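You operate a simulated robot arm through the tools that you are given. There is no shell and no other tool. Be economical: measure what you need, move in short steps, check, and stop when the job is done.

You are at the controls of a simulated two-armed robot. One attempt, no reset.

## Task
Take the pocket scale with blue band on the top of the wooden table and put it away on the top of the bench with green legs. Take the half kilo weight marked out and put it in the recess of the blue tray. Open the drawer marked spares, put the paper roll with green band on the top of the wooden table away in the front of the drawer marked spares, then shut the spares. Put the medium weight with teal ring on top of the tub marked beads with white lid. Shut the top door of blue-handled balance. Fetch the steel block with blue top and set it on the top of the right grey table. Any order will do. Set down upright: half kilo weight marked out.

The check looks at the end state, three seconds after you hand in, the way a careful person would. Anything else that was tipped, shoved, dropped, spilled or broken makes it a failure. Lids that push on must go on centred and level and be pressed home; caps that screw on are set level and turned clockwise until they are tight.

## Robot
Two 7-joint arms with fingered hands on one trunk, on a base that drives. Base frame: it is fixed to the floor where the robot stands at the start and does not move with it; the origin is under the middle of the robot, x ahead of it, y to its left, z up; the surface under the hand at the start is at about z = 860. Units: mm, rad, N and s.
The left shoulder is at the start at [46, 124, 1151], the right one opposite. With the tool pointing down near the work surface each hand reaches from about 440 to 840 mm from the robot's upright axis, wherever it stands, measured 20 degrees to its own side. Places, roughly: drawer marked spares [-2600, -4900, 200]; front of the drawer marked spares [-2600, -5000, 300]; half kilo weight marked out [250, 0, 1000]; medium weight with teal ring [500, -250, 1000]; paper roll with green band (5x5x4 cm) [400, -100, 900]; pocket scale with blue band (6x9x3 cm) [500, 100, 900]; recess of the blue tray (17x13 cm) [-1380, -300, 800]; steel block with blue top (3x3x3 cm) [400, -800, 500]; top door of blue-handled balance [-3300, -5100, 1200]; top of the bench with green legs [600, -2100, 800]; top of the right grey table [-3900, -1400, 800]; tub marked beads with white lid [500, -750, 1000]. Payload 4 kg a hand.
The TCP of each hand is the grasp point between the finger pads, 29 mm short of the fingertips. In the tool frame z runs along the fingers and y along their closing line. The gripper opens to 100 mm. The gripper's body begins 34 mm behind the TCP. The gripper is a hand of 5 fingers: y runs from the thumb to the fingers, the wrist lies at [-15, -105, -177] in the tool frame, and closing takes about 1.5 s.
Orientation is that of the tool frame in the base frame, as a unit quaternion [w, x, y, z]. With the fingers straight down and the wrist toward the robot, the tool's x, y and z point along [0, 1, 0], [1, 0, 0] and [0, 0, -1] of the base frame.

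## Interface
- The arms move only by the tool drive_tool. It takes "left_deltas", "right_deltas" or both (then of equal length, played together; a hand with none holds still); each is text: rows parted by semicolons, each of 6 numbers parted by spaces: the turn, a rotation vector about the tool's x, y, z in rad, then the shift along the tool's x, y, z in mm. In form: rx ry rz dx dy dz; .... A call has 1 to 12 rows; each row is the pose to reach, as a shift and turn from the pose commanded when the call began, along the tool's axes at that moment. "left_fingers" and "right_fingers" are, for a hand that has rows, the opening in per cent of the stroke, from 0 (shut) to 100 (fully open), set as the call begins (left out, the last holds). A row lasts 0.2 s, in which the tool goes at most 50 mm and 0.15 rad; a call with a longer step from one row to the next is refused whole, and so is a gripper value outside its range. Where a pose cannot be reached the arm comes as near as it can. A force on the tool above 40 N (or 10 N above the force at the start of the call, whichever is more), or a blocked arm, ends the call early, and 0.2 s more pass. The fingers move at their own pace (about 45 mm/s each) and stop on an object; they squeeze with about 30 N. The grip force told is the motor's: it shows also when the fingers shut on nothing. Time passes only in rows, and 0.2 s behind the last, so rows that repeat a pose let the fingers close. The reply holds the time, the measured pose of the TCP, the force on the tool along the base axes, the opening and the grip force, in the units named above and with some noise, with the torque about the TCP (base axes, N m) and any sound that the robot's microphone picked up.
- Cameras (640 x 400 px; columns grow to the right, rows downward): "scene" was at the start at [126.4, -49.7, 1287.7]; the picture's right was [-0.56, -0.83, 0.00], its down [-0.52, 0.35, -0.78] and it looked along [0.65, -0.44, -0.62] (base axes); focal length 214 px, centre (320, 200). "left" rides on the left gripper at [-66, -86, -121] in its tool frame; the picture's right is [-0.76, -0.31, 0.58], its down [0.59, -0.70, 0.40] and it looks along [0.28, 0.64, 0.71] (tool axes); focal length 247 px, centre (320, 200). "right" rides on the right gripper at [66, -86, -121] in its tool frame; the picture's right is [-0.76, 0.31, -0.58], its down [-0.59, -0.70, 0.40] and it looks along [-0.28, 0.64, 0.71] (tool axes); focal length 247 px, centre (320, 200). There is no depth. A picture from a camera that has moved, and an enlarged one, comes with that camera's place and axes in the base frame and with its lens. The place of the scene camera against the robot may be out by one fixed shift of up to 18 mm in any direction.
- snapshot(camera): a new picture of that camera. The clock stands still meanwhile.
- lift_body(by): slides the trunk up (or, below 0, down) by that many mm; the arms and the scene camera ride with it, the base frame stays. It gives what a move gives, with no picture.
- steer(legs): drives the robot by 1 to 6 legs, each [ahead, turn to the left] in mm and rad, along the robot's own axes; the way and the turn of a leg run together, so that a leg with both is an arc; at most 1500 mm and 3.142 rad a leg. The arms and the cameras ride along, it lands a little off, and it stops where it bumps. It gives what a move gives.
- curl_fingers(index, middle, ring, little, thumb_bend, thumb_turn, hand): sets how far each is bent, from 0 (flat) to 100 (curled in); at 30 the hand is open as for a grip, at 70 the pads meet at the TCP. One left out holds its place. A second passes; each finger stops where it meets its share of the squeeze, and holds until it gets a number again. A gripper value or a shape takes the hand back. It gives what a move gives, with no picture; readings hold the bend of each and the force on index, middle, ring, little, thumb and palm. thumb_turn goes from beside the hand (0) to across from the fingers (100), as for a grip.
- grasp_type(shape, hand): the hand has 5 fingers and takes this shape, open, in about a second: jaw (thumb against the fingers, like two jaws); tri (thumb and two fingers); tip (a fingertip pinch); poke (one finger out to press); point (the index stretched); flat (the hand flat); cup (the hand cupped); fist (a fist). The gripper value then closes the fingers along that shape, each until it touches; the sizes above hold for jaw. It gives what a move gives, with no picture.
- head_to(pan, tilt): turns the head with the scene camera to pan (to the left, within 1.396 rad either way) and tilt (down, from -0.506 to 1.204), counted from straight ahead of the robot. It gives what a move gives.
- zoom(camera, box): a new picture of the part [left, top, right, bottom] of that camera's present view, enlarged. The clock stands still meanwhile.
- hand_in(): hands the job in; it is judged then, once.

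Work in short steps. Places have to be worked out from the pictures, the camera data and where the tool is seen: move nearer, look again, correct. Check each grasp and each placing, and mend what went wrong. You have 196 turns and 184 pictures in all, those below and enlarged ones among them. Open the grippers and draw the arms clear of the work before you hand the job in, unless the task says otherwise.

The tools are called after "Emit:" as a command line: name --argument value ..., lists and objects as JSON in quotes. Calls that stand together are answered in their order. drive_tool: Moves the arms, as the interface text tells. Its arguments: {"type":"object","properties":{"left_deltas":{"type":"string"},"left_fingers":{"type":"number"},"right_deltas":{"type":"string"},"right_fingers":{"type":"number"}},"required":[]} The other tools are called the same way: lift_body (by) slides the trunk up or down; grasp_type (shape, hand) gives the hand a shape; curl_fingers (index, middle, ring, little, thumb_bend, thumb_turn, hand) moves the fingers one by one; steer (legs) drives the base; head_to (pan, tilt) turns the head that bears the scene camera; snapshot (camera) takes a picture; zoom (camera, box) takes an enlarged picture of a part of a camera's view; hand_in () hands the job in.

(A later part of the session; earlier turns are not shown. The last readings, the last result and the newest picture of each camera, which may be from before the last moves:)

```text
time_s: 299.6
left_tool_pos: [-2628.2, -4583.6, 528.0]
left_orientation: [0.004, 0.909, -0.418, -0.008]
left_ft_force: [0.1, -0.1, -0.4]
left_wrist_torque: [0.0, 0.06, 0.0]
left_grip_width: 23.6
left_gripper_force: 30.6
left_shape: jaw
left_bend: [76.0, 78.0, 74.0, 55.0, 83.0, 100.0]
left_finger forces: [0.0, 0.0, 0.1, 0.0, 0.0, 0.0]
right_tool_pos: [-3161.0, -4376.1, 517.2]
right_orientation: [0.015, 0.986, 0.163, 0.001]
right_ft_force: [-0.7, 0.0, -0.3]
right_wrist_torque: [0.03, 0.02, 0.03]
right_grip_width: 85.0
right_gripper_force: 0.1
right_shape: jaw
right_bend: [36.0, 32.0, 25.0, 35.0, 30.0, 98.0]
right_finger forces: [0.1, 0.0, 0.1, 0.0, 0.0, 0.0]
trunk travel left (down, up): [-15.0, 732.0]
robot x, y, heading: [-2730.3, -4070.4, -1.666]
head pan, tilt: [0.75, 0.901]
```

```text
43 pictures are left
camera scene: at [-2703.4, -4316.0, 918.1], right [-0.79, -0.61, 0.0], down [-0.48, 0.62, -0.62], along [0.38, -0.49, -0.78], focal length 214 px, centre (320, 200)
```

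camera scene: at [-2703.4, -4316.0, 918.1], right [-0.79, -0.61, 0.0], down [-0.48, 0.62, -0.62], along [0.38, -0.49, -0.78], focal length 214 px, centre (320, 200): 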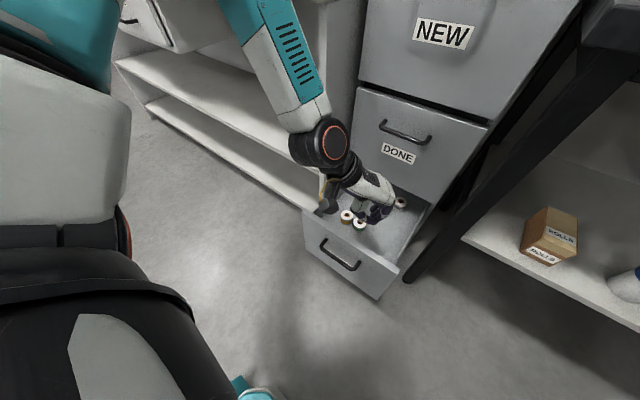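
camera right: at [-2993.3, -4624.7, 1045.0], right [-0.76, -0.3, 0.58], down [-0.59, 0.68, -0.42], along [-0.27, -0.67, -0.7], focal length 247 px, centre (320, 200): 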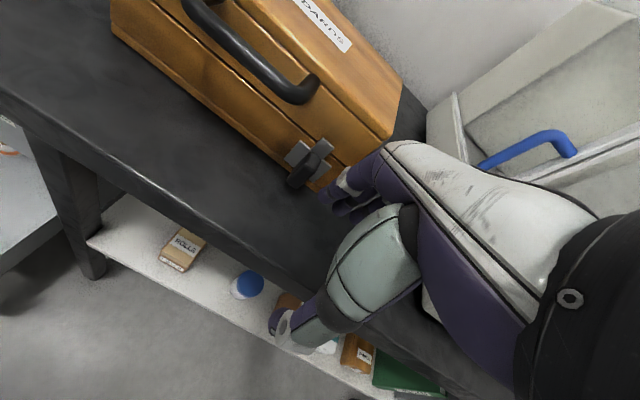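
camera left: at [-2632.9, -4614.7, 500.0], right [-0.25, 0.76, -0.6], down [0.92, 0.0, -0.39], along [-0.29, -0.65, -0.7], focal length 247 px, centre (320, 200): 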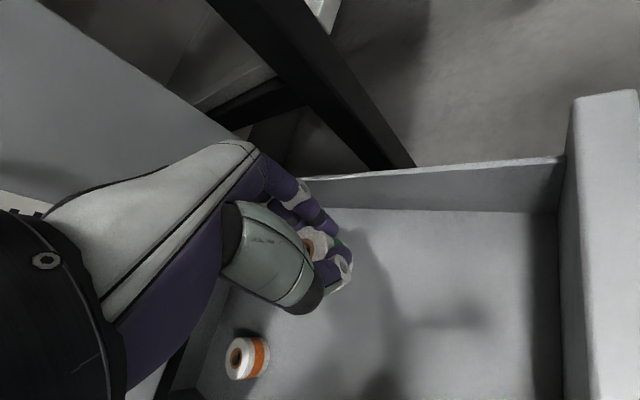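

The roll slipped out of the hand into the drawer. Look where it lies.

Emit:
zoom --camera "scene" --box '[290, 170, 430, 300]'

Emit:
snapshot --camera "left"

```text
3.08 times, centred on (360, 235) of scene
camera zoom: at [-2703.4, -4316.0, 918.1], right [-0.79, -0.61, 0.0], down [-0.48, 0.62, -0.62], along [0.38, -0.49, -0.78], focal length 660 px, centre (197, 92)
```

zoom: 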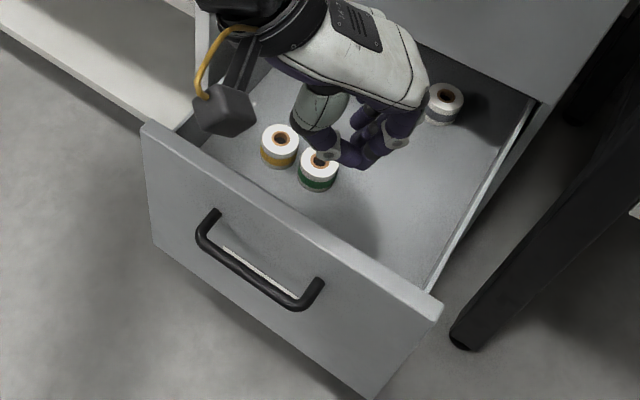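

```text
41 pictures are left
camera left: at [-2605.6, -4477.4, 646.6], right [-0.27, 0.77, -0.57], down [0.91, 0.01, -0.41], along [-0.31, -0.63, -0.71], focal length 247 px, centre (320, 200)
```

left: 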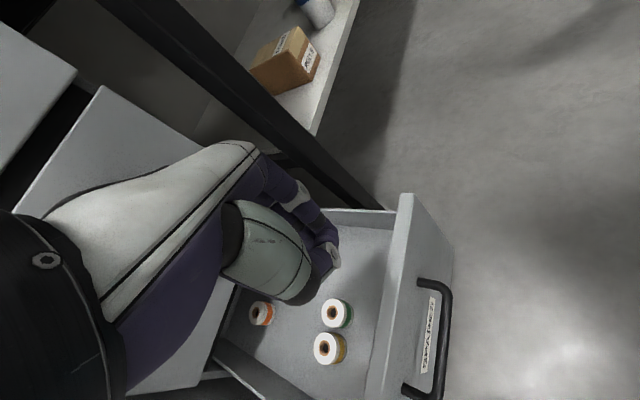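

Fortunately the green roll landed upright in the front of the drawer, next to the yellow roll, clear of it. Now close the drawer with the left fist: back off, straighten the heading, lower the closed hand in front of the handle.

Emit:
steer --legs '[[-260, 0], [0, 0.095]]'

Emit:
drive_tool --left_deltas "0 0 0 8 17 38; 0 0 0 16 34 77; 0 0 0 24 51 116; 0 0 0 33 68 155; 0 0 0 41 86 195; 0 0 0 41 86 195" --left_fingers 0

Emit:
snapshot --camera "left"

```text
time_s: 302.0
left_tool_pos: [-2554.8, -4314.9, 526.6]
left_orientation: [0.004, 0.926, -0.376, -0.008]
left_ft_force: [-0.4, 0.2, 0.3]
left_wrist_torque: [0.03, 0.02, 0.02]
left_grip_width: 23.6
left_gripper_force: 30.3
left_shape: jaw
left_bend: [76.0, 78.0, 74.0, 55.0, 83.0, 100.0]
left_finger forces: [0.0, 0.0, 0.0, 0.0, 0.0, 0.0]
right_tool_pos: [-3105.9, -4154.5, 518.1]
right_orientation: [0.015, 0.978, 0.208, 0.001]
right_ft_force: [0.0, 0.8, -0.5]
right_wrist_torque: [0.0, -0.02, -0.02]
right_grip_width: 85.2
right_gripper_force: 0.1
right_shape: jaw
right_bend: [36.0, 32.0, 25.0, 35.0, 30.0, 98.0]
right_finger forces: [0.0, 0.1, 0.1, 0.0, 0.0, 0.0]
trunk travel left (down, up): [-15.0, 732.0]
robot x, y, heading: [-2704.6, -3811.5, -1.573]
head pan, tilt: [0.75, 0.901]
```

```text
time_s: 303.4
left_tool_pos: [-2579.9, -4401.9, 330.3]
left_orientation: [0.007, 0.926, -0.377, -0.01]
left_ft_force: [0.1, -0.1, 0.2]
left_wrist_torque: [0.0, 0.01, -0.02]
left_grip_width: 23.6
left_gripper_force: 30.0
left_shape: jaw
left_bend: [76.0, 78.0, 74.0, 55.0, 83.0, 100.0]
left_finger forces: [0.0, 0.1, 0.0, 0.0, 0.0, 0.0]
left hand out of reach, approached as far as the arm can: row 4, 5, 6
right_tool_pos: [-3106.0, -4155.5, 518.5]
right_orientation: [0.015, 0.978, 0.207, 0.001]
right_ft_force: [0.8, 0.0, 0.2]
right_wrist_torque: [0.03, -0.02, 0.0]
right_grip_width: 85.0
right_gripper_force: 0.0
right_shape: jaw
right_bend: [36.0, 32.0, 25.0, 35.0, 30.0, 98.0]
right_finger forces: [0.0, 0.1, 0.0, 0.0, 0.0, 0.0]
trunk travel left (down, up): [-15.0, 732.0]
robot x, y, heading: [-2704.4, -3807.4, -1.577]
head pan, tilt: [0.75, 0.901]
```

```text
40 pictures are left
camera left: at [-2566.5, -4292.1, 449.5], right [-0.34, 0.74, -0.57], down [0.9, 0.09, -0.42], along [-0.26, -0.66, -0.7], focal length 247 px, centre (320, 200)
```

left: 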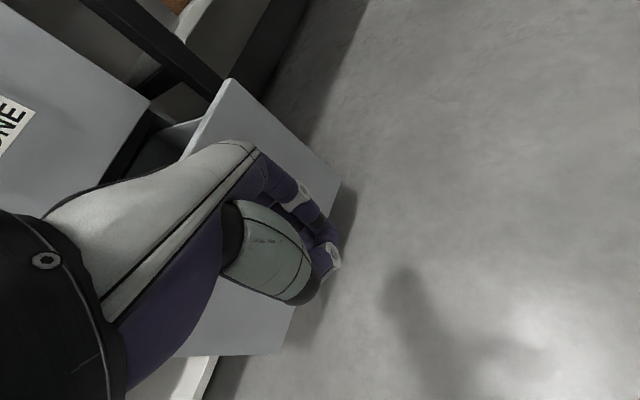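

Fist is in front of the handle. Drive forward 300 to push the drawer.

Emit:
steer --legs '[[300, 0]]'

Emit:
head_to --pan 0.35 --tilt 0.75

Emit:
snapshot --camera "scene"

```text
time_s: 305.4
left_tool_pos: [-2580.8, -4701.4, 330.1]
left_orientation: [0.008, 0.926, -0.376, -0.01]
left_ft_force: [-0.1, -0.2, 0.0]
left_wrist_torque: [-0.04, 0.01, 0.0]
left_grip_width: 24.0
left_gripper_force: 29.8
left_shape: jaw
left_bend: [76.0, 78.0, 74.0, 55.0, 83.0, 100.0]
left_finger forces: [0.1, 0.0, 0.0, 0.1, 0.1, 0.0]
right_tool_pos: [-3105.9, -4454.7, 518.7]
right_orientation: [0.015, 0.978, 0.208, 0.001]
right_ft_force: [-0.1, 0.0, -0.3]
right_wrist_torque: [-0.01, 0.03, -0.03]
right_grip_width: 85.1
right_gripper_force: 0.0
right_shape: jaw
right_bend: [36.0, 32.0, 25.0, 35.0, 30.0, 98.0]
right_finger forces: [0.0, 0.0, 0.0, 0.1, 0.0, 0.0]
trunk travel left (down, up): [-15.0, 732.0]
robot x, y, heading: [-2703.6, -4110.8, -1.57]
head pan, tilt: [0.75, 0.901]
```

```text
time_s: 306.3
left_tool_pos: [-2581.0, -4701.2, 330.0]
left_orientation: [0.007, 0.926, -0.377, -0.01]
left_ft_force: [-0.4, 0.3, 0.6]
left_wrist_torque: [-0.03, 0.01, 0.01]
left_grip_width: 23.9
left_gripper_force: 29.3
left_shape: jaw
left_bend: [76.0, 78.0, 74.0, 55.0, 83.0, 100.0]
left_finger forces: [0.1, 0.0, 0.0, 0.0, 0.0, 0.1]
right_tool_pos: [-3106.3, -4456.1, 516.5]
right_orientation: [0.015, 0.978, 0.208, 0.002]
right_ft_force: [0.8, -0.5, -0.2]
right_wrist_torque: [0.04, -0.02, 0.01]
right_grip_width: 85.0
right_gripper_force: 0.1
right_shape: jaw
right_bend: [36.0, 32.0, 25.0, 35.0, 30.0, 98.0]
right_finger forces: [0.0, 0.1, 0.0, 0.0, 0.1, 0.0]
trunk travel left (down, up): [-15.0, 732.0]
robot x, y, heading: [-2705.5, -4106.7, -1.574]
head pan, tilt: [0.351, 0.75]
```

```text
39 pictures are left
camera scene: at [-2678.7, -4375.9, 930.1], right [-0.94, -0.34, 0.0], down [-0.23, 0.64, -0.73], along [0.25, -0.69, -0.68], focal length 214 px, centre (320, 200)
```

scene: 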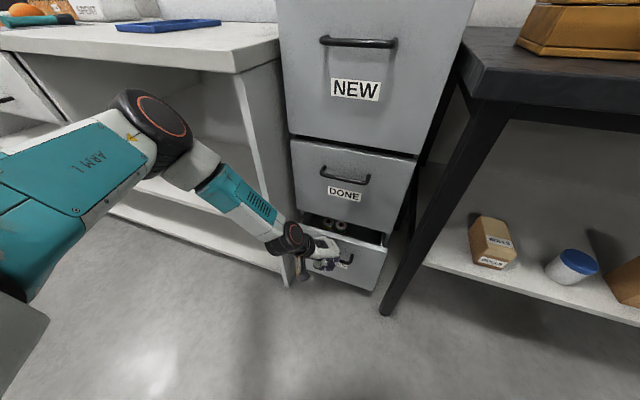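

The drawer is nearly shut and the elbow is clear. Push 90 more (stops when it bumps).

Emit:
steer --legs '[[60, 0]]'

Emit:
steer --legs '[[40, 0]]'

Emit:
snapshot --camera "scene"

```text
time_s: 307.2
left_tool_pos: [-2581.2, -4760.9, 331.4]
left_orientation: [0.007, 0.926, -0.377, -0.01]
left_ft_force: [-0.5, 0.4, -0.7]
left_wrist_torque: [0.02, -0.01, -0.01]
left_grip_width: 23.7
left_gripper_force: 29.7
left_shape: jaw
left_bend: [76.0, 78.0, 74.0, 55.0, 83.0, 100.0]
left_finger forces: [0.1, 0.1, 0.0, 0.0, 0.0, 0.0]
right_tool_pos: [-3106.6, -4514.6, 518.4]
right_orientation: [0.015, 0.978, 0.208, 0.002]
right_ft_force: [-0.1, -0.6, 0.4]
right_wrist_torque: [-0.02, 0.01, 0.02]
right_grip_width: 85.1
right_gripper_force: 0.0
right_shape: jaw
right_bend: [36.0, 32.0, 25.0, 35.0, 30.0, 98.0]
right_finger forces: [0.1, 0.1, 0.0, 0.0, 0.1, 0.0]
trunk travel left (down, up): [-15.0, 732.0]
robot x, y, heading: [-2703.2, -4172.4, -1.573]
head pan, tilt: [0.351, 0.75]
```

```text
time_s: 308.2
left_tool_pos: [-2585.5, -4763.7, 326.9]
left_orientation: [-0.007, 0.924, -0.382, -0.019]
left_ft_force: [-1.1, 4.5, 3.9]
left_wrist_torque: [-0.01, 0.01, 0.01]
left_grip_width: 23.9
left_gripper_force: 30.1
left_shape: jaw
left_bend: [76.0, 78.0, 75.0, 55.0, 83.0, 100.0]
left_finger forces: [0.1, 0.0, 6.0, 0.1, 0.0, 0.0]
right_tool_pos: [-3106.8, -4537.9, 519.0]
right_orientation: [0.019, 0.978, 0.208, 0.002]
right_ft_force: [-0.5, 0.2, 0.4]
right_wrist_torque: [-0.01, 0.0, 0.01]
right_grip_width: 84.9
right_gripper_force: 0.0
right_shape: jaw
right_bend: [36.0, 32.0, 25.0, 35.0, 30.0, 98.0]
right_finger forces: [0.1, 0.0, 0.0, 0.0, 0.0, 0.0]
trunk travel left (down, up): [-15.0, 732.0]
robot x, y, heading: [-2703.3, -4192.7, -1.572]
head pan, tilt: [0.351, 0.75]
stopped in leg 1: the robot was blocked; the commanded pose is now the measured one
```

```text
38 pictures are left
camera scene: at [-2680.6, -4456.6, 931.5], right [-0.94, -0.34, 0.0], down [-0.23, 0.64, -0.73], along [0.25, -0.69, -0.68], focal length 214 px, centre (320, 200)
```

scene: 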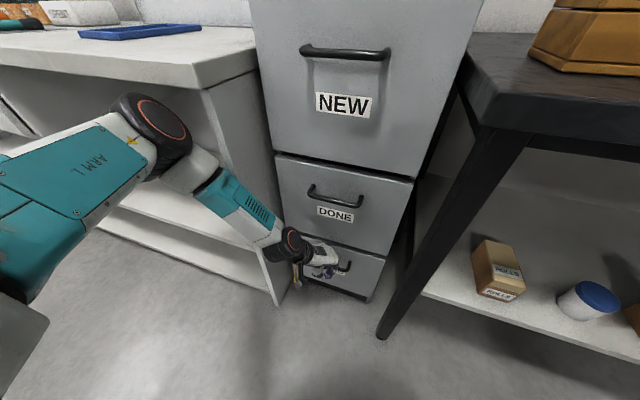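

Blocked: the drawer is shut. Back off and verify.

Emit:
steer --legs '[[-350, 0]]'

Emit:
lift_body --by 400

Emit:
head_to --pan -0.1 --tilt 0.6

Emit:
snapshot --camera "scene"

```text
time_s: 310.4
left_tool_pos: [-2584.7, -4414.6, 322.6]
left_orientation: [-0.008, 0.923, -0.383, -0.019]
left_ft_force: [-0.6, -0.8, -0.7]
left_wrist_torque: [-0.03, -0.02, -0.01]
left_grip_width: 23.5
left_gripper_force: 30.2
left_shape: jaw
left_bend: [76.0, 78.0, 74.0, 56.0, 83.0, 100.0]
left_finger forces: [0.0, 0.1, 0.0, 0.0, 0.1, 0.1]
right_tool_pos: [-3106.9, -4186.0, 518.1]
right_orientation: [0.016, 0.978, 0.206, 0.001]
right_ft_force: [-0.7, -1.2, -0.1]
right_wrist_torque: [-0.02, 0.01, 0.01]
right_grip_width: 85.2
right_gripper_force: 0.1
right_shape: jaw
right_bend: [36.0, 32.0, 25.0, 35.0, 30.0, 98.0]
right_finger forces: [0.1, 0.0, 0.0, 0.1, 0.1, 0.0]
trunk travel left (down, up): [-15.0, 732.0]
robot x, y, heading: [-2699.4, -3842.6, -1.578]
head pan, tilt: [0.351, 0.75]
```

```text
time_s: 314.3
left_tool_pos: [-2583.5, -4456.4, 940.4]
left_orientation: [0.183, 0.905, -0.379, 0.06]
left_ft_force: [-0.8, 0.6, -0.4]
left_wrist_torque: [-0.02, 0.02, 0.0]
left_grip_width: 23.9
left_gripper_force: 30.3
left_shape: jaw
left_bend: [76.0, 78.0, 74.0, 56.0, 83.0, 100.0]
left_finger forces: [0.0, 0.1, 0.1, 0.0, 0.1, 0.0]
right_tool_pos: [-3105.7, -4185.6, 917.1]
right_orientation: [0.015, 0.978, 0.207, 0.002]
right_ft_force: [-0.9, -0.7, 0.3]
right_wrist_torque: [0.02, -0.03, 0.0]
right_grip_width: 84.9
right_gripper_force: 0.1
right_shape: jaw
right_bend: [36.0, 32.0, 25.0, 35.0, 30.0, 98.0]
right_finger forces: [0.0, 0.0, 0.0, 0.0, 0.0, 0.0]
trunk travel left (down, up): [-415.0, 332.0]
robot x, y, heading: [-2700.5, -3840.2, -1.578]
head pan, tilt: [0.351, 0.75]
```

```text
time_s: 315.2
left_tool_pos: [-2584.7, -4457.6, 940.5]
left_orientation: [0.182, 0.906, -0.379, 0.058]
left_ft_force: [-0.8, 0.2, -0.1]
left_wrist_torque: [0.02, 0.02, 0.02]
left_grip_width: 24.0
left_gripper_force: 30.1
left_shape: jaw
left_bend: [76.0, 78.0, 74.0, 56.0, 83.0, 100.0]
left_finger forces: [0.0, 0.0, 0.0, 0.0, 0.0, 0.0]
right_tool_pos: [-3105.9, -4185.4, 918.2]
right_orientation: [0.016, 0.979, 0.206, 0.002]
right_ft_force: [0.4, -0.3, 0.6]
right_wrist_torque: [-0.02, 0.02, 0.04]
right_grip_width: 85.0
right_gripper_force: 0.2
right_shape: jaw
right_bend: [36.0, 32.0, 25.0, 35.0, 30.0, 98.0]
right_finger forces: [0.0, 0.0, 0.1, 0.0, 0.1, 0.1]
trunk travel left (down, up): [-415.0, 332.0]
robot x, y, heading: [-2703.0, -3845.9, -1.578]
head pan, tilt: [-0.099, 0.6]
```

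```text
37 pictures are left
camera scene: at [-2714.7, -3975.9, 1359.9], right [-0.99, 0.11, 0.0], down [0.06, 0.56, -0.82], along [-0.09, -0.82, -0.57], focal length 214 px, centre (320, 200)
```

scene: 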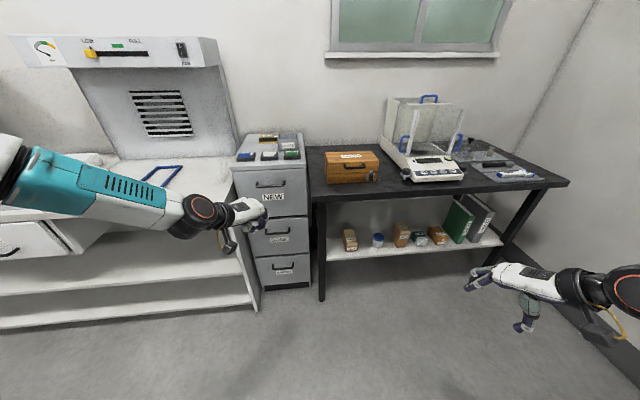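

Drawer closed. Now the balance with blue handles: zoom.

Emit:
zoom --camera "scene" --box '[360, 70, 500, 200]'

Emit:
zoom --camera "scene" --box '[230, 130, 340, 310]'

```text
3.08 times, centred on (430, 135) of scene
camera zoom: at [-2714.7, -3975.9, 1359.9], right [-0.99, 0.11, 0.0], down [0.06, 0.56, -0.82], along [-0.09, -0.82, -0.57], focal length 660 px, centre (-18, 400)
```

zoom: 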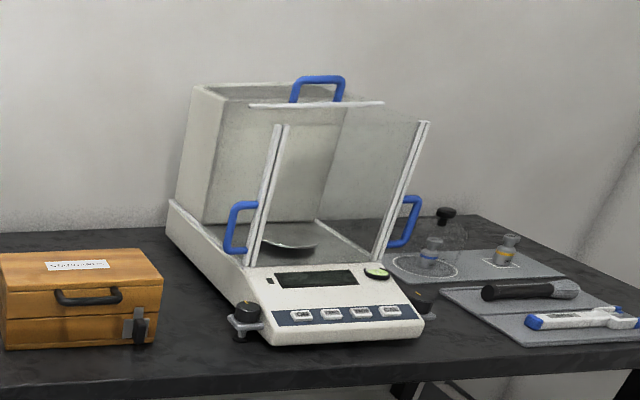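

```text
2.22 times, centred on (285, 220) of scene
camera zoom: at [-2714.7, -3975.9, 1359.9], right [-0.99, 0.11, 0.0], down [0.06, 0.56, -0.82], along [-0.09, -0.82, -0.57], focal length 477 px, centre (398, 156)
```

zoom: 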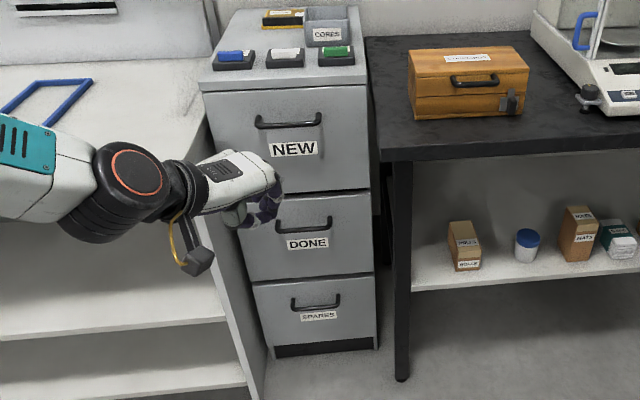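

SPARES is flush shut. The balance's top door is slid back: its handle bar is at about (-3378,-5070,1183) and the door must come forward ~125 mm to the front frame (y≈-4920). First tuck the left hand.

Emit:
drive_tool --left_deltas "0 0 0 -4 -45 -15; 0 0 0 -8 -89 -30; 0 0 0 -12 -134 -45; 0 0 0 -16 -179 -60; 0 0 0 -21 -223 -74; 0 0 0 -25 -268 -89; 0 0 0 -29 -313 -104; 0 0 0 -33 -357 -119; 0 0 0 -37 -402 -134" --left_fingers 50

Emit:
lift_body --by 270

```text
time_s: 317.2
left_tool_pos: [-2323.3, -4122.4, 943.8]
left_orientation: [0.183, 0.905, -0.379, 0.058]
left_ft_force: [-0.4, 0.3, -0.1]
left_wrist_torque: [-0.03, -0.05, -0.01]
left_grip_width: 49.6
left_gripper_force: 0.0
left_shape: jaw
left_bend: [41.0, 43.0, 74.0, 49.0, 35.0, 100.0]
left_finger forces: [0.1, 0.1, 0.0, 0.1, 0.0, 0.0]
right_tool_pos: [-3105.1, -4183.9, 918.4]
right_orientation: [0.016, 0.978, 0.206, 0.001]
right_ft_force: [-0.1, -0.2, -0.6]
right_wrist_torque: [-0.02, 0.0, -0.04]
right_grip_width: 84.9
right_gripper_force: 0.0
right_shape: jaw
right_bend: [36.0, 32.0, 25.0, 35.0, 30.0, 98.0]
right_finger forces: [0.0, 0.0, 0.0, 0.0, 0.0, 0.0]
trunk travel left (down, up): [-415.0, 332.0]
robot x, y, heading: [-2701.3, -3840.3, -1.577]
head pan, tilt: [-0.099, 0.6]
```

```text
time_s: 319.9
left_tool_pos: [-2322.3, -4123.7, 1210.2]
left_orientation: [0.183, 0.906, -0.378, 0.059]
left_ft_force: [0.1, 0.6, -0.5]
left_wrist_torque: [0.0, -0.01, -0.01]
left_grip_width: 50.0
left_gripper_force: 0.1
left_shape: jaw
left_bend: [41.0, 43.0, 74.0, 49.0, 35.0, 100.0]
left_finger forces: [0.0, 0.0, 0.1, 0.0, 0.0, 0.0]
right_tool_pos: [-3107.3, -4185.6, 1187.4]
right_orientation: [0.015, 0.978, 0.206, 0.002]
right_ft_force: [-0.1, -0.3, -1.1]
right_wrist_torque: [-0.01, 0.02, 0.0]
right_grip_width: 85.2
right_gripper_force: 0.0
right_shape: jaw
right_bend: [36.0, 32.0, 25.0, 35.0, 30.0, 98.0]
right_finger forces: [0.0, 0.1, 0.0, 0.0, 0.0, 0.0]
trunk travel left (down, up): [-685.0, 62.0]
robot x, y, heading: [-2704.9, -3844.5, -1.573]
head pan, tilt: [-0.099, 0.6]
```

Raise the right hand and drive to in front of the balance.

Emit:
drive_tool --right_deltas "0 0 0.1 0 0 -30; 0 0 0.2 0 0 -60; 0 0 0.25 0 0 -85" --right_fingers 60

Emit:
steer --legs '[[0, -0.388], [660, 0], [0, 0.388]]'

Emit:
snapshot --camera "right"

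Emit:
head_to --pan -0.6 --tilt 0.5

Emit:
snapshot --camera "scene"

```text
time_s: 320.7
left_tool_pos: [-2321.2, -4123.2, 1211.9]
left_orientation: [0.183, 0.905, -0.379, 0.059]
left_ft_force: [0.3, -0.2, -1.0]
left_wrist_torque: [-0.03, 0.01, 0.0]
left_grip_width: 49.8
left_gripper_force: 0.1
left_shape: jaw
left_bend: [41.0, 43.0, 74.0, 49.0, 35.0, 100.0]
left_finger forces: [0.0, 0.0, 0.0, 0.0, 0.0, 0.1]
right_tool_pos: [-3104.1, -4184.5, 1273.0]
right_orientation: [0.015, 0.996, 0.082, 0.004]
right_ft_force: [-0.3, -0.8, 0.3]
right_wrist_torque: [-0.03, -0.01, 0.03]
right_grip_width: 60.2
right_gripper_force: 0.0
right_shape: jaw
right_bend: [40.0, 39.0, 73.0, 44.0, 30.0, 100.0]
right_finger forces: [0.1, 0.0, 0.0, 0.1, 0.0, 0.0]
trunk travel left (down, up): [-685.0, 62.0]
robot x, y, heading: [-2701.2, -3843.2, -1.576]
head pan, tilt: [-0.099, 0.6]
```

```text
time_s: 326.8
left_tool_pos: [-2579.8, -4729.6, 1210.7]
left_orientation: [0.182, 0.905, -0.381, 0.059]
left_ft_force: [-0.4, 0.1, -0.4]
left_wrist_torque: [0.02, -0.03, 0.04]
left_grip_width: 50.1
left_gripper_force: 0.0
left_shape: jaw
left_bend: [41.0, 43.0, 74.0, 49.0, 35.0, 100.0]
left_finger forces: [0.1, 0.0, 0.0, 0.1, 0.0, 0.1]
right_tool_pos: [-3364.6, -4788.2, 1272.0]
right_orientation: [0.015, 0.997, 0.08, 0.003]
right_ft_force: [-0.7, -0.8, -0.2]
right_wrist_torque: [0.05, -0.01, 0.03]
right_grip_width: 59.9
right_gripper_force: 0.1
right_shape: jaw
right_bend: [40.0, 39.0, 73.0, 44.0, 30.0, 100.0]
right_finger forces: [0.0, 0.1, 0.1, 0.0, 0.0, 0.0]
trunk travel left (down, up): [-685.0, 62.0]
robot x, y, heading: [-2958.9, -4445.7, -1.583]
head pan, tilt: [-0.099, 0.6]
```

```text
34 pictures are left
camera right: at [-3314.3, -4690.3, 1393.5], right [-0.7, -0.41, 0.58], down [-0.69, 0.59, -0.42], along [-0.17, -0.7, -0.69], focal length 247 px, centre (320, 200)
```

right: 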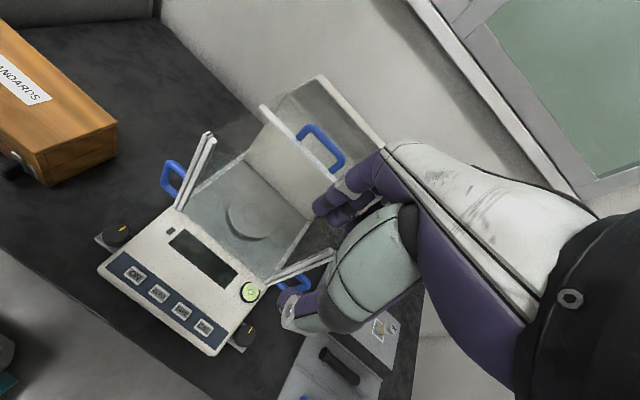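

```text
time_s: 327.7
left_tool_pos: [-2581.6, -4729.0, 1211.2]
left_orientation: [0.183, 0.905, -0.38, 0.059]
left_ft_force: [0.1, 0.9, -1.2]
left_wrist_torque: [0.02, 0.01, -0.03]
left_grip_width: 49.8
left_gripper_force: 0.1
left_shape: jaw
left_bend: [41.0, 43.0, 74.0, 49.0, 35.0, 100.0]
left_finger forces: [0.0, 0.1, 0.0, 0.0, 0.0, 0.0]
right_tool_pos: [-3364.3, -4786.9, 1274.6]
right_orientation: [0.014, 0.997, 0.08, 0.003]
right_ft_force: [0.0, 0.7, 0.0]
right_wrist_torque: [0.0, -0.02, 0.02]
right_grip_width: 59.7
right_gripper_force: 0.1
right_shape: jaw
right_bend: [40.0, 39.0, 73.0, 44.0, 30.0, 100.0]
right_finger forces: [0.0, 0.1, 0.0, 0.0, 0.0, 0.0]
trunk travel left (down, up): [-685.0, 62.0]
robot x, y, heading: [-2960.3, -4446.8, -1.583]
head pan, tilt: [-0.6, 0.499]
```

```text
33 pictures are left
camera scene: at [-3015.0, -4549.4, 1640.4], right [-0.82, 0.57, 0.0], down [0.27, 0.39, -0.88], along [-0.5, -0.72, -0.48], focal length 214 px, centre (320, 200)
```

scene: 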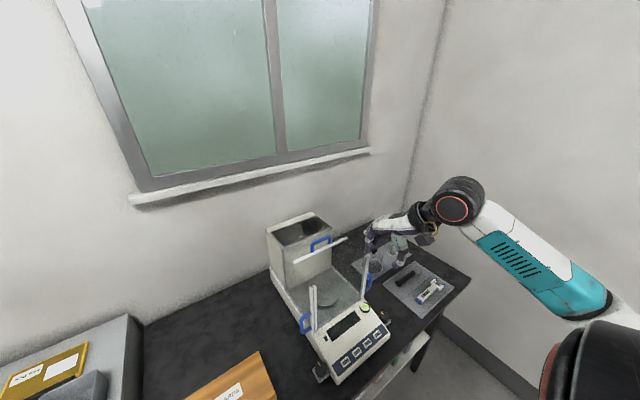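

Zoom in for the door's details.

Emit:
zoom --camera "right" --box '[150, 70, 400, 320]'

Emit:
zoom --camera "scene" --box '[250, 200, 400, 360]'

```text
1.60 times, centred on (275, 195) of right
camera zoom: at [-3314.3, -4690.3, 1393.5], right [-0.7, -0.41, 0.58], down [-0.69, 0.59, -0.42], along [-0.17, -0.7, -0.69], focal length 395 px, centre (392, 208)
```

zoom: 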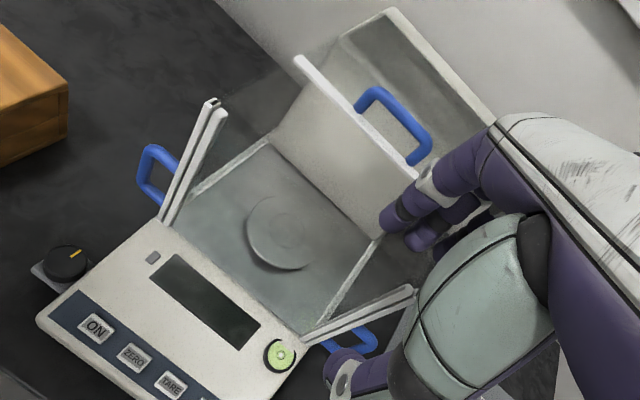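

```text
2.50 times, centred on (325, 280) of scene
camera zoom: at [-3015.0, -4549.4, 1640.4], right [-0.82, 0.57, 0.0], down [0.27, 0.39, -0.88], along [-0.5, -0.72, -0.48], focal length 536 px, centre (308, 0)
```

zoom: 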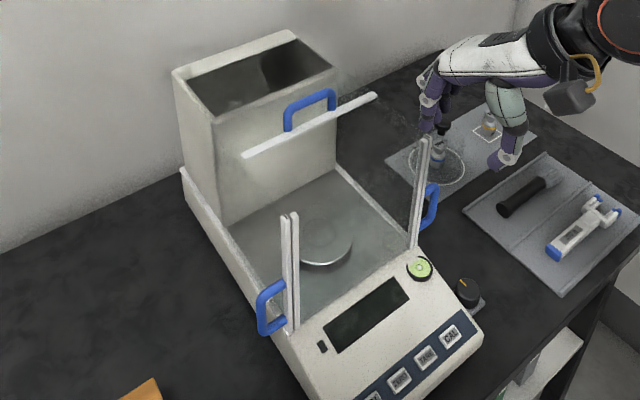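

Triangulated: door strip at y≈-4980, front post tops at y≈-4880 (z≈1161); handle bar at about (-3321,-4975,1210). So the door must come 100 mm forward. Move the right hand above the handle.

Emit:
drive_tool --right_deltas "0 0 0.03 3 40 0; 0 0 0.06 5 80 5; 0 0 0.06 7 120 10; 0 0 0.06 10 160 12; 0 0 0.06 12 193 13; 0 0 0.06 12 193 13" --right_fingers 75

Emit:
snapshot --camera "right"

Emit:
zoom --camera "scene" --box '[250, 180, 400, 320]'

```text
time_s: 329.1
left_tool_pos: [-2581.3, -4728.6, 1210.1]
left_orientation: [0.183, 0.905, -0.381, 0.058]
left_ft_force: [0.1, -0.5, 0.0]
left_wrist_torque: [-0.02, 0.03, -0.01]
left_grip_width: 49.8
left_gripper_force: 0.0
left_shape: jaw
left_bend: [41.0, 43.0, 74.0, 49.0, 35.0, 100.0]
left_finger forces: [0.0, 0.0, 0.0, 0.0, 0.1, 0.1]
right_tool_pos: [-3321.4, -4976.1, 1266.2]
right_orientation: [0.014, 0.999, 0.051, 0.003]
right_ft_force: [-0.4, 0.3, -0.2]
right_wrist_torque: [0.01, 0.04, 0.01]
right_grip_width: 75.0
right_gripper_force: 0.2
right_shape: jaw
right_bend: [39.0, 34.0, 25.0, 39.0, 30.0, 99.0]
right_finger forces: [0.0, 0.1, 0.1, 0.0, 0.0, 0.1]
trunk travel left (down, up): [-685.0, 62.0]
robot x, y, heading: [-2960.1, -4447.6, -1.582]
head pan, tilt: [-0.6, 0.499]
```

```text
30 pictures are left
camera right: at [-3265.6, -4882.7, 1386.4], right [-0.73, -0.36, 0.58], down [-0.65, 0.63, -0.42], along [-0.21, -0.69, -0.69], focal length 247 px, centre (320, 200)
```

right: 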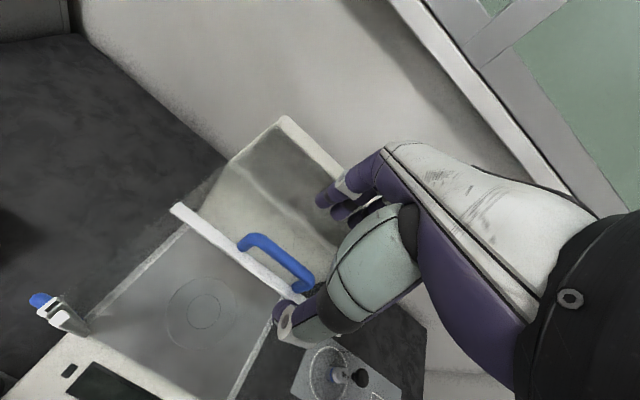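

```text
2.86 times, centred on (325, 250) of scene
camera zoom: at [-3015.5, -4548.6, 1640.5], right [-0.82, 0.57, 0.0], down [0.27, 0.39, -0.88], along [-0.5, -0.72, -0.48], focal length 613 px, centre (306, 57)
```

zoom: 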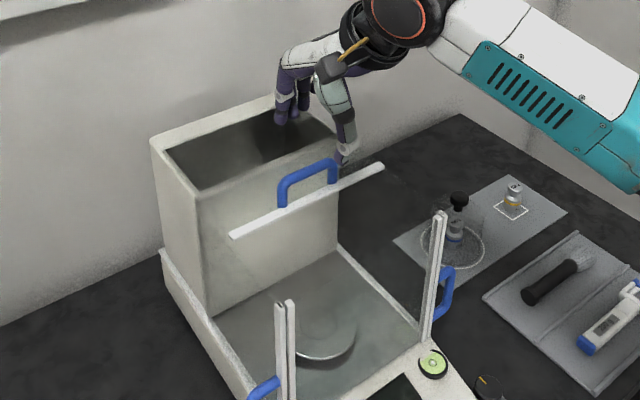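

Bar is at about (-3318,-4984,1195). Shift 6 mm forward and descend to TCP z≈1204, then close.

Emit:
drive_tool --right_deltas "0 0 0 3 6 20; 0 0 0 3 6 40; 0 0 0 3 6 55; 0 0 0 3 6 62"

Emit:
snapshot --camera "right"

```text
time_s: 330.1
left_tool_pos: [-2580.1, -4729.2, 1209.6]
left_orientation: [0.182, 0.905, -0.381, 0.059]
left_ft_force: [0.0, -0.8, 0.2]
left_wrist_torque: [-0.03, -0.03, -0.04]
left_grip_width: 50.0
left_gripper_force: 0.1
left_shape: jaw
left_bend: [41.0, 43.0, 74.0, 49.0, 35.0, 100.0]
left_finger forces: [0.0, 0.1, 0.0, 0.0, 0.0, 0.1]
right_tool_pos: [-3317.0, -4984.6, 1204.0]
right_orientation: [0.014, 0.999, 0.052, 0.004]
right_ft_force: [0.4, 0.3, -0.3]
right_wrist_torque: [0.02, -0.01, -0.03]
right_grip_width: 74.9
right_gripper_force: 0.0
right_shape: jaw
right_bend: [39.0, 34.0, 25.0, 39.0, 30.0, 99.0]
right_finger forces: [0.1, 0.0, 0.1, 0.0, 0.0, 0.0]
trunk travel left (down, up): [-685.0, 62.0]
robot x, y, heading: [-2958.4, -4446.4, -1.581]
head pan, tilt: [-0.6, 0.499]
```

```text
28 pictures are left
camera right: at [-3261.2, -4890.1, 1324.9], right [-0.73, -0.36, 0.58], down [-0.65, 0.63, -0.42], along [-0.21, -0.69, -0.69], focal length 247 px, centre (320, 200)
```

right: 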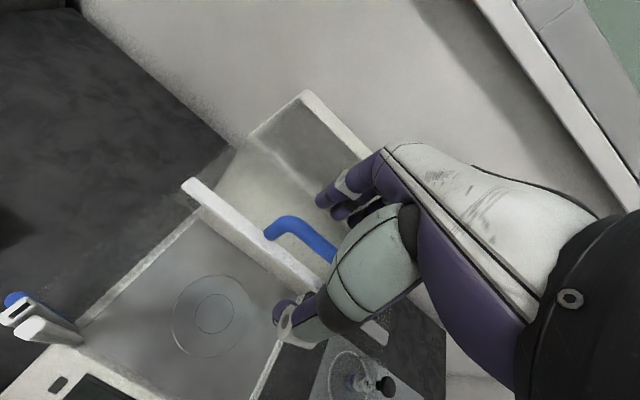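

The handle lies between thumb and fingers. Close gently.

Emit:
drive_tool --right_deltas "0 0 0 0 0 0; 0 0 0 0 0 0; 0 0 0 0 0 0; 0 0 0 0 0 0; 0 0 0 0 0 0; 0 0 0 0 0 0; 0 0 0 0 0 0; 0 0 0 0 0 0" --right_fingers 0

Emit:
snapshot --camera "right"

```text
time_s: 331.9
left_tool_pos: [-2581.0, -4729.1, 1210.9]
left_orientation: [0.184, 0.904, -0.381, 0.059]
left_ft_force: [0.7, 0.1, 0.2]
left_wrist_torque: [-0.01, -0.03, 0.01]
left_grip_width: 49.9
left_gripper_force: 0.0
left_shape: jaw
left_bend: [41.0, 43.0, 74.0, 49.0, 35.0, 100.0]
left_finger forces: [0.0, 0.0, 0.1, 0.0, 0.1, 0.0]
right_tool_pos: [-3316.9, -4983.5, 1203.3]
right_orientation: [0.015, 0.999, 0.051, 0.004]
right_ft_force: [0.5, 0.6, -4.2]
right_wrist_torque: [0.0, 0.0, 0.1]
right_grip_width: 6.5
right_gripper_force: 29.7
right_shape: jaw
right_bend: [66.0, 66.0, 71.0, 70.0, 72.0, 100.0]
right_finger forces: [13.8, 8.1, 3.8, 0.1, 26.2, 0.0]
trunk travel left (down, up): [-685.0, 62.0]
robot x, y, heading: [-2960.5, -4448.7, -1.582]
head pan, tilt: [-0.6, 0.499]
```

```text
27 pictures are left
camera right: at [-3261.3, -4890.4, 1324.7], right [-0.73, -0.36, 0.58], down [-0.65, 0.63, -0.42], along [-0.21, -0.69, -0.7], focal length 247 px, centre (320, 200)
```

right: 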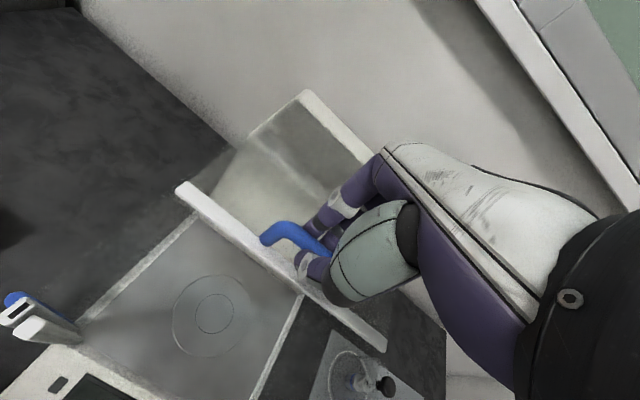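

Handle gripped. Pull straight toward +y, 70 mm first.

Emit:
drive_tool --right_deltas "0 0 0 1 -10 0; 0 0 0 2 -20 0; 0 0 0 3 -30 0; 0 0 0 4 -40 0; 0 0 0 5 -50 0; 0 0 0 6 -60 0; 0 0 0 7 -70 0"

Emit:
zoom --camera "scene" --box '[250, 200, 400, 340]'

```text
time_s: 333.5
left_tool_pos: [-2580.6, -4729.3, 1209.4]
left_orientation: [0.183, 0.905, -0.381, 0.058]
left_ft_force: [0.2, 0.1, -0.6]
left_wrist_torque: [-0.01, -0.01, 0.0]
left_grip_width: 49.9
left_gripper_force: 0.0
left_shape: jaw
left_bend: [41.0, 43.0, 74.0, 49.0, 35.0, 100.0]
left_finger forces: [0.0, 0.0, 0.0, 0.0, 0.0, 0.0]
right_tool_pos: [-3317.0, -4914.0, 1202.5]
right_orientation: [0.015, 0.999, 0.051, 0.005]
right_ft_force: [1.7, 0.8, 4.8]
right_wrist_torque: [-0.03, 0.03, 0.12]
right_grip_width: 6.3
right_gripper_force: 29.8
right_shape: jaw
right_bend: [66.0, 66.0, 71.0, 70.0, 72.0, 100.0]
right_finger forces: [13.9, 7.9, 4.8, 0.0, 27.0, 0.0]
trunk travel left (down, up): [-685.0, 62.0]
robot x, y, heading: [-2962.5, -4448.6, -1.588]
head pan, tilt: [-0.6, 0.499]
```

```text
2.86 times, centred on (325, 270) of scene
camera zoom: at [-3014.2, -4548.5, 1640.6], right [-0.82, 0.57, 0.0], down [0.27, 0.39, -0.88], along [-0.5, -0.72, -0.48], focal length 613 px, centre (306, 0)
```

zoom: 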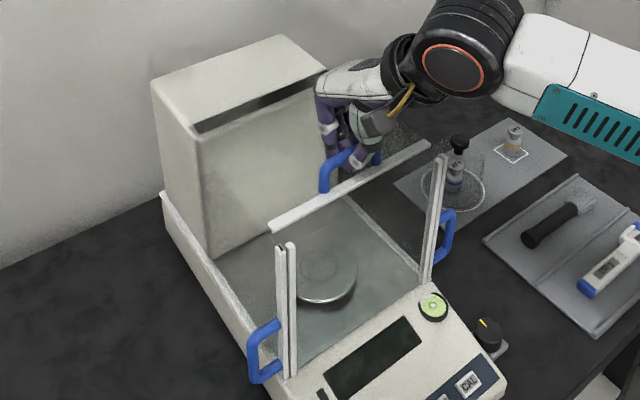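

The door follows. Continue pulling up to 40 mm more, small steps.

Emit:
drive_tool --right_deltas "0 0 0 0.5 -6 0; 0 0 0 1 -12 0; 0 0 0 2 -18 0; 0 0 0 2.5 -24 0; 0 0 0 3 -30 0; 0 0 0 3.5 -36 0"

Emit:
zoom --camera "scene" --box '[250, 200, 400, 340]'

```text
time_s: 334.9
left_tool_pos: [-2582.0, -4731.9, 1210.1]
left_orientation: [0.182, 0.905, -0.381, 0.058]
left_ft_force: [0.0, 0.5, 0.0]
left_wrist_torque: [0.01, 0.03, 0.0]
left_grip_width: 50.0
left_gripper_force: 0.0
left_shape: jaw
left_bend: [41.0, 43.0, 74.0, 49.0, 35.0, 100.0]
left_finger forces: [0.0, 0.0, 0.0, 0.1, 0.0, 0.0]
right_tool_pos: [-3317.8, -4882.4, 1201.9]
right_orientation: [0.018, 0.999, 0.051, 0.004]
right_ft_force: [-0.1, -23.0, 12.6]
right_wrist_torque: [-0.68, -0.01, 0.07]
right_grip_width: 7.5
right_gripper_force: 29.6
right_shape: jaw
right_bend: [62.0, 63.0, 74.0, 70.0, 73.0, 100.0]
right_finger forces: [23.6, 11.2, 4.9, 0.0, 20.5, 0.0]
trunk travel left (down, up): [-685.0, 62.0]
robot x, y, heading: [-2959.5, -4442.2, -1.584]
head pan, tilt: [-0.6, 0.499]
```

```text
2.86 times, centred on (325, 270) of scene
camera zoom: at [-3014.5, -4553.3, 1640.2], right [-0.82, 0.57, 0.0], down [0.27, 0.39, -0.88], along [-0.5, -0.72, -0.48], focal length 613 px, centre (306, 0)
```

zoom: 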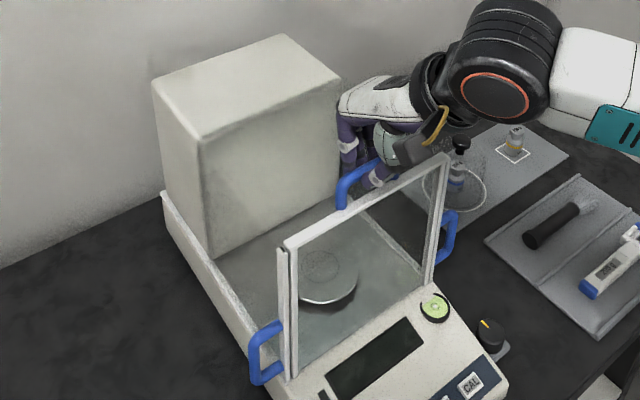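

The door's strip meets the front posts (23 N stop): shut. Release and lift straight up.

Emit:
drive_tool --right_deltas "0 0 0 0 0 0; 0 0 0 0 0 0; 0 0 0 0 0 0; 0 0 0 0 0 0; 0 0 0 0 0 0; 0 0 0 0 0 -10; 0 0 0 0 0 -30; 0 0 0 0 0 -60; 0 0 0 0 0 -100" --right_fingers 75

Emit:
zoom --camera "scene" --box '[250, 200, 400, 340]'

```text
time_s: 336.9
left_tool_pos: [-2579.7, -4729.1, 1210.1]
left_orientation: [0.182, 0.905, -0.38, 0.059]
left_ft_force: [0.3, -0.8, 0.9]
left_wrist_torque: [0.05, -0.03, 0.0]
left_grip_width: 49.8
left_gripper_force: 0.1
left_shape: jaw
left_bend: [41.0, 43.0, 74.0, 49.0, 35.0, 100.0]
left_finger forces: [0.1, 0.0, 0.0, 0.1, 0.0, 0.1]
right_tool_pos: [-3318.8, -4874.2, 1300.5]
right_orientation: [0.015, 0.999, 0.051, 0.004]
right_ft_force: [0.5, -0.2, -0.2]
right_wrist_torque: [0.0, -0.01, 0.01]
right_grip_width: 74.9
right_gripper_force: 0.0
right_shape: jaw
right_bend: [40.0, 34.0, 25.0, 39.0, 30.0, 99.0]
right_finger forces: [0.0, 0.1, 0.0, 0.1, 0.0, 0.1]
trunk travel left (down, up): [-685.0, 62.0]
robot x, y, heading: [-2960.9, -4444.1, -1.582]
head pan, tilt: [-0.6, 0.499]
```

```text
2.86 times, centred on (325, 270) of scene
camera zoom: at [-3014.5, -4549.3, 1640.5], right [-0.82, 0.57, 0.0], down [0.27, 0.39, -0.88], along [-0.5, -0.72, -0.48], focal length 613 px, centre (306, 0)
```

zoom: 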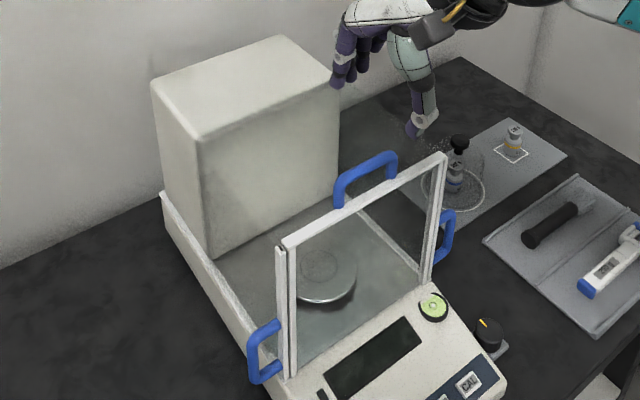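

The top door is shut. Last task: the 500 g weight into the blue tray. Drive back toward the wooden table.

Emit:
steer --legs '[[-450, 0], [0, 3.14], [1500, 0], [850, 0], [0, -1.56], [1450, 0]]'

```text
time_s: 360.7
left_tool_pos: [-3173.8, -1208.2, 1209.7]
left_orientation: [0.012, 0.687, 0.701, 0.191]
left_ft_force: [-0.1, 0.7, 0.1]
left_wrist_torque: [0.0, 0.03, 0.0]
left_grip_width: 50.3
left_gripper_force: 0.0
left_shape: jaw
left_bend: [41.0, 43.0, 74.0, 49.0, 36.0, 100.0]
left_finger forces: [0.0, 0.0, 0.0, 0.1, 0.0, 0.0]
right_tool_pos: [-2533.3, -1606.2, 1302.7]
right_orientation: [0.007, 0.317, 0.948, 0.015]
right_ft_force: [0.1, -0.1, -0.1]
right_wrist_torque: [-0.02, -0.02, -0.01]
right_grip_width: 75.1
right_gripper_force: 0.0
right_shape: jaw
right_bend: [39.0, 34.0, 25.0, 39.0, 30.0, 99.0]
right_finger forces: [0.0, 0.0, 0.0, 0.0, 0.1, 0.0]
trunk travel left (down, up): [-685.0, 62.0]
robot x, y, heading: [-3085.7, -1669.0, 0.884]
head pan, tilt: [-0.6, 0.499]
stopped in leg 5: the robot was blocked; the commanded pose is now the measured one
```

Blocked while turning. Look around on the left to see what is touching.

Emit:
head_to --pan 1.39 --tilt 0.5

Emit:
snapshot --camera "scene"

```text
time_s: 362.6
left_tool_pos: [-3172.2, -1206.5, 1211.0]
left_orientation: [0.011, 0.687, 0.701, 0.19]
left_ft_force: [-0.3, 0.5, 0.4]
left_wrist_torque: [0.01, -0.03, -0.01]
left_grip_width: 50.1
left_gripper_force: 0.0
left_shape: jaw
left_bend: [41.0, 43.0, 74.0, 49.0, 36.0, 100.0]
left_finger forces: [0.1, 0.0, 0.1, 0.0, 0.0, 0.1]
right_tool_pos: [-2533.0, -1605.2, 1303.0]
right_orientation: [0.007, 0.317, 0.948, 0.014]
right_ft_force: [-0.9, 0.3, -1.1]
right_wrist_torque: [0.03, -0.01, 0.05]
right_grip_width: 75.4
right_gripper_force: 0.0
right_shape: jaw
right_bend: [39.0, 34.0, 25.0, 39.0, 30.0, 99.0]
right_finger forces: [0.0, 0.0, 0.0, 0.0, 0.0, 0.0]
trunk travel left (down, up): [-685.0, 62.0]
robot x, y, heading: [-3090.7, -1672.6, 0.888]
head pan, tilt: [1.389, 0.499]
```

```text
23 pictures are left
camera scene: at [-3132.0, -1582.9, 1640.5], right [0.77, 0.64, 0.0], down [0.31, -0.37, -0.88], along [-0.56, 0.67, -0.48], focal length 214 px, centre (320, 200)
```

scene: 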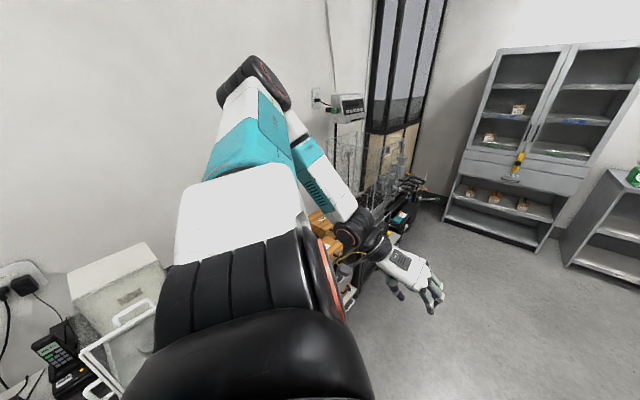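

Nothing obvious touches; I move ahead 250 away from the tables, then try to finish the turn.

Emit:
steer --legs '[[250, 0], [0, -0.87]]'

```text
time_s: 366.8
left_tool_pos: [-2624.6, -1118.6, 1212.0]
left_orientation: [0.092, 0.921, 0.341, 0.167]
left_ft_force: [-0.2, -0.2, 0.6]
left_wrist_torque: [0.02, -0.01, 0.01]
left_grip_width: 50.0
left_gripper_force: 0.1
left_shape: jaw
left_bend: [41.0, 43.0, 74.0, 49.0, 36.0, 100.0]
left_finger forces: [0.0, 0.1, 0.0, 0.1, 0.0, 0.0]
right_tool_pos: [-2526.3, -1866.3, 1303.1]
right_orientation: [0.012, 0.692, 0.722, 0.01]
right_ft_force: [0.4, 0.4, -0.4]
right_wrist_torque: [0.01, 0.01, 0.04]
right_grip_width: 75.1
right_gripper_force: 0.1
right_shape: jaw
right_bend: [39.0, 34.0, 25.0, 39.0, 30.0, 99.0]
right_finger forces: [0.0, 0.0, 0.0, 0.0, 0.0, 0.0]
trunk travel left (down, up): [-685.0, 62.0]
robot x, y, heading: [-2932.9, -1475.8, -0.005]
head pan, tilt: [1.389, 0.499]
```

Turn completed. Drive on to the wooden table's left part.

Emit:
steer --legs '[[0, -0.1], [1200, 0], [0, 0.1], [1250, 0], [0, 1.312], [1330, 0]]'

Emit:
steer --legs '[[0, -1.31]]'

Emit:
head_to --pan 0.5 --tilt 0.8

Emit:
snapshot --camera "scene"

```text
time_s: 389.6
left_tool_pos: [-488.2, 35.0, 1210.5]
left_orientation: [-0.036, 0.495, 0.848, 0.187]
left_ft_force: [-0.2, -0.3, -0.3]
left_wrist_torque: [0.02, 0.0, -0.03]
left_grip_width: 50.1
left_gripper_force: 0.0
left_shape: jaw
left_bend: [41.0, 43.0, 74.0, 49.0, 36.0, 100.0]
left_finger forces: [0.1, 0.0, 0.0, 0.1, 0.0, 0.1]
right_tool_pos: [264.7, -15.8, 1301.9]
right_orientation: [0.003, 0.077, 0.997, 0.015]
right_ft_force: [0.5, -0.1, -0.1]
right_wrist_torque: [-0.01, 0.01, 0.01]
right_grip_width: 74.9
right_gripper_force: 0.0
right_shape: jaw
right_bend: [39.0, 34.0, 25.0, 39.0, 30.0, 99.0]
right_finger forces: [0.0, 0.0, 0.0, 0.0, 0.1, 0.0]
trunk travel left (down, up): [-685.0, 62.0]
robot x, y, heading: [-193.4, -336.9, 1.373]
head pan, tilt: [1.389, 0.499]
```

```text
time_s: 393.3
left_tool_pos: [87.2, 45.1, 1211.0]
left_orientation: [0.085, 0.909, 0.371, 0.17]
left_ft_force: [-0.3, 0.6, 0.1]
left_wrist_torque: [-0.02, 0.02, -0.01]
left_grip_width: 50.2
left_gripper_force: 0.1
left_shape: jaw
left_bend: [41.0, 43.0, 74.0, 49.0, 36.0, 100.0]
left_finger forces: [0.1, 0.0, 0.1, 0.0, 0.0, 0.0]
right_tool_pos: [234.6, -694.6, 1302.3]
right_orientation: [0.011, 0.668, 0.744, 0.01]
right_ft_force: [-0.9, 0.7, 0.4]
right_wrist_torque: [0.01, 0.0, 0.03]
right_grip_width: 75.1
right_gripper_force: 0.1
right_shape: jaw
right_bend: [39.0, 34.0, 25.0, 39.0, 30.0, 99.0]
right_finger forces: [0.0, 0.0, 0.1, 0.0, 0.0, 0.0]
trunk travel left (down, up): [-685.0, 62.0]
robot x, y, heading: [-192.4, -336.4, 0.064]
head pan, tilt: [1.389, 0.499]
```

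```text
time_s: 394.5
left_tool_pos: [87.2, 45.4, 1210.7]
left_orientation: [0.086, 0.909, 0.371, 0.17]
left_ft_force: [0.6, 0.6, 0.0]
left_wrist_torque: [0.02, 0.03, 0.02]
left_grip_width: 49.9
left_gripper_force: 0.0
left_shape: jaw
left_bend: [41.0, 43.0, 74.0, 49.0, 36.0, 100.0]
left_finger forces: [0.0, 0.0, 0.1, 0.0, 0.0, 0.0]
right_tool_pos: [233.5, -694.7, 1302.8]
right_orientation: [0.012, 0.667, 0.744, 0.011]
right_ft_force: [0.9, 0.0, 0.6]
right_wrist_torque: [0.03, 0.0, 0.01]
right_grip_width: 74.8
right_gripper_force: 0.1
right_shape: jaw
right_bend: [39.0, 34.0, 25.0, 39.0, 30.0, 99.0]
right_finger forces: [0.1, 0.1, 0.1, 0.0, 0.1, 0.0]
trunk travel left (down, up): [-685.0, 62.0]
robot x, y, heading: [-197.0, -335.6, 0.065]
head pan, tilt: [0.499, 0.799]
```

```text
22 pictures are left
camera scene: at [-101.7, -291.3, 1614.5], right [0.53, -0.85, 0.0], down [-0.61, -0.38, -0.7], along [0.59, 0.37, -0.72], focal length 214 px, centre (320, 200)
```

scene: 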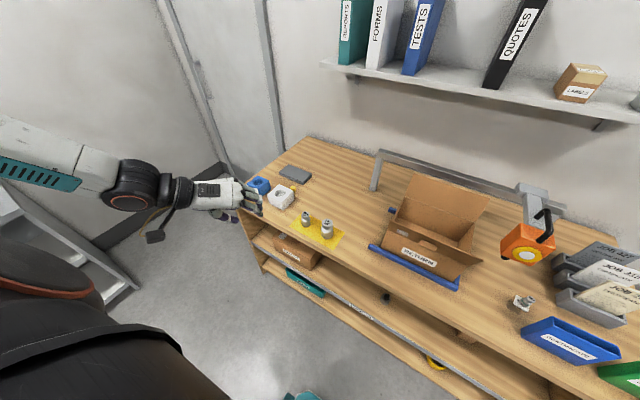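

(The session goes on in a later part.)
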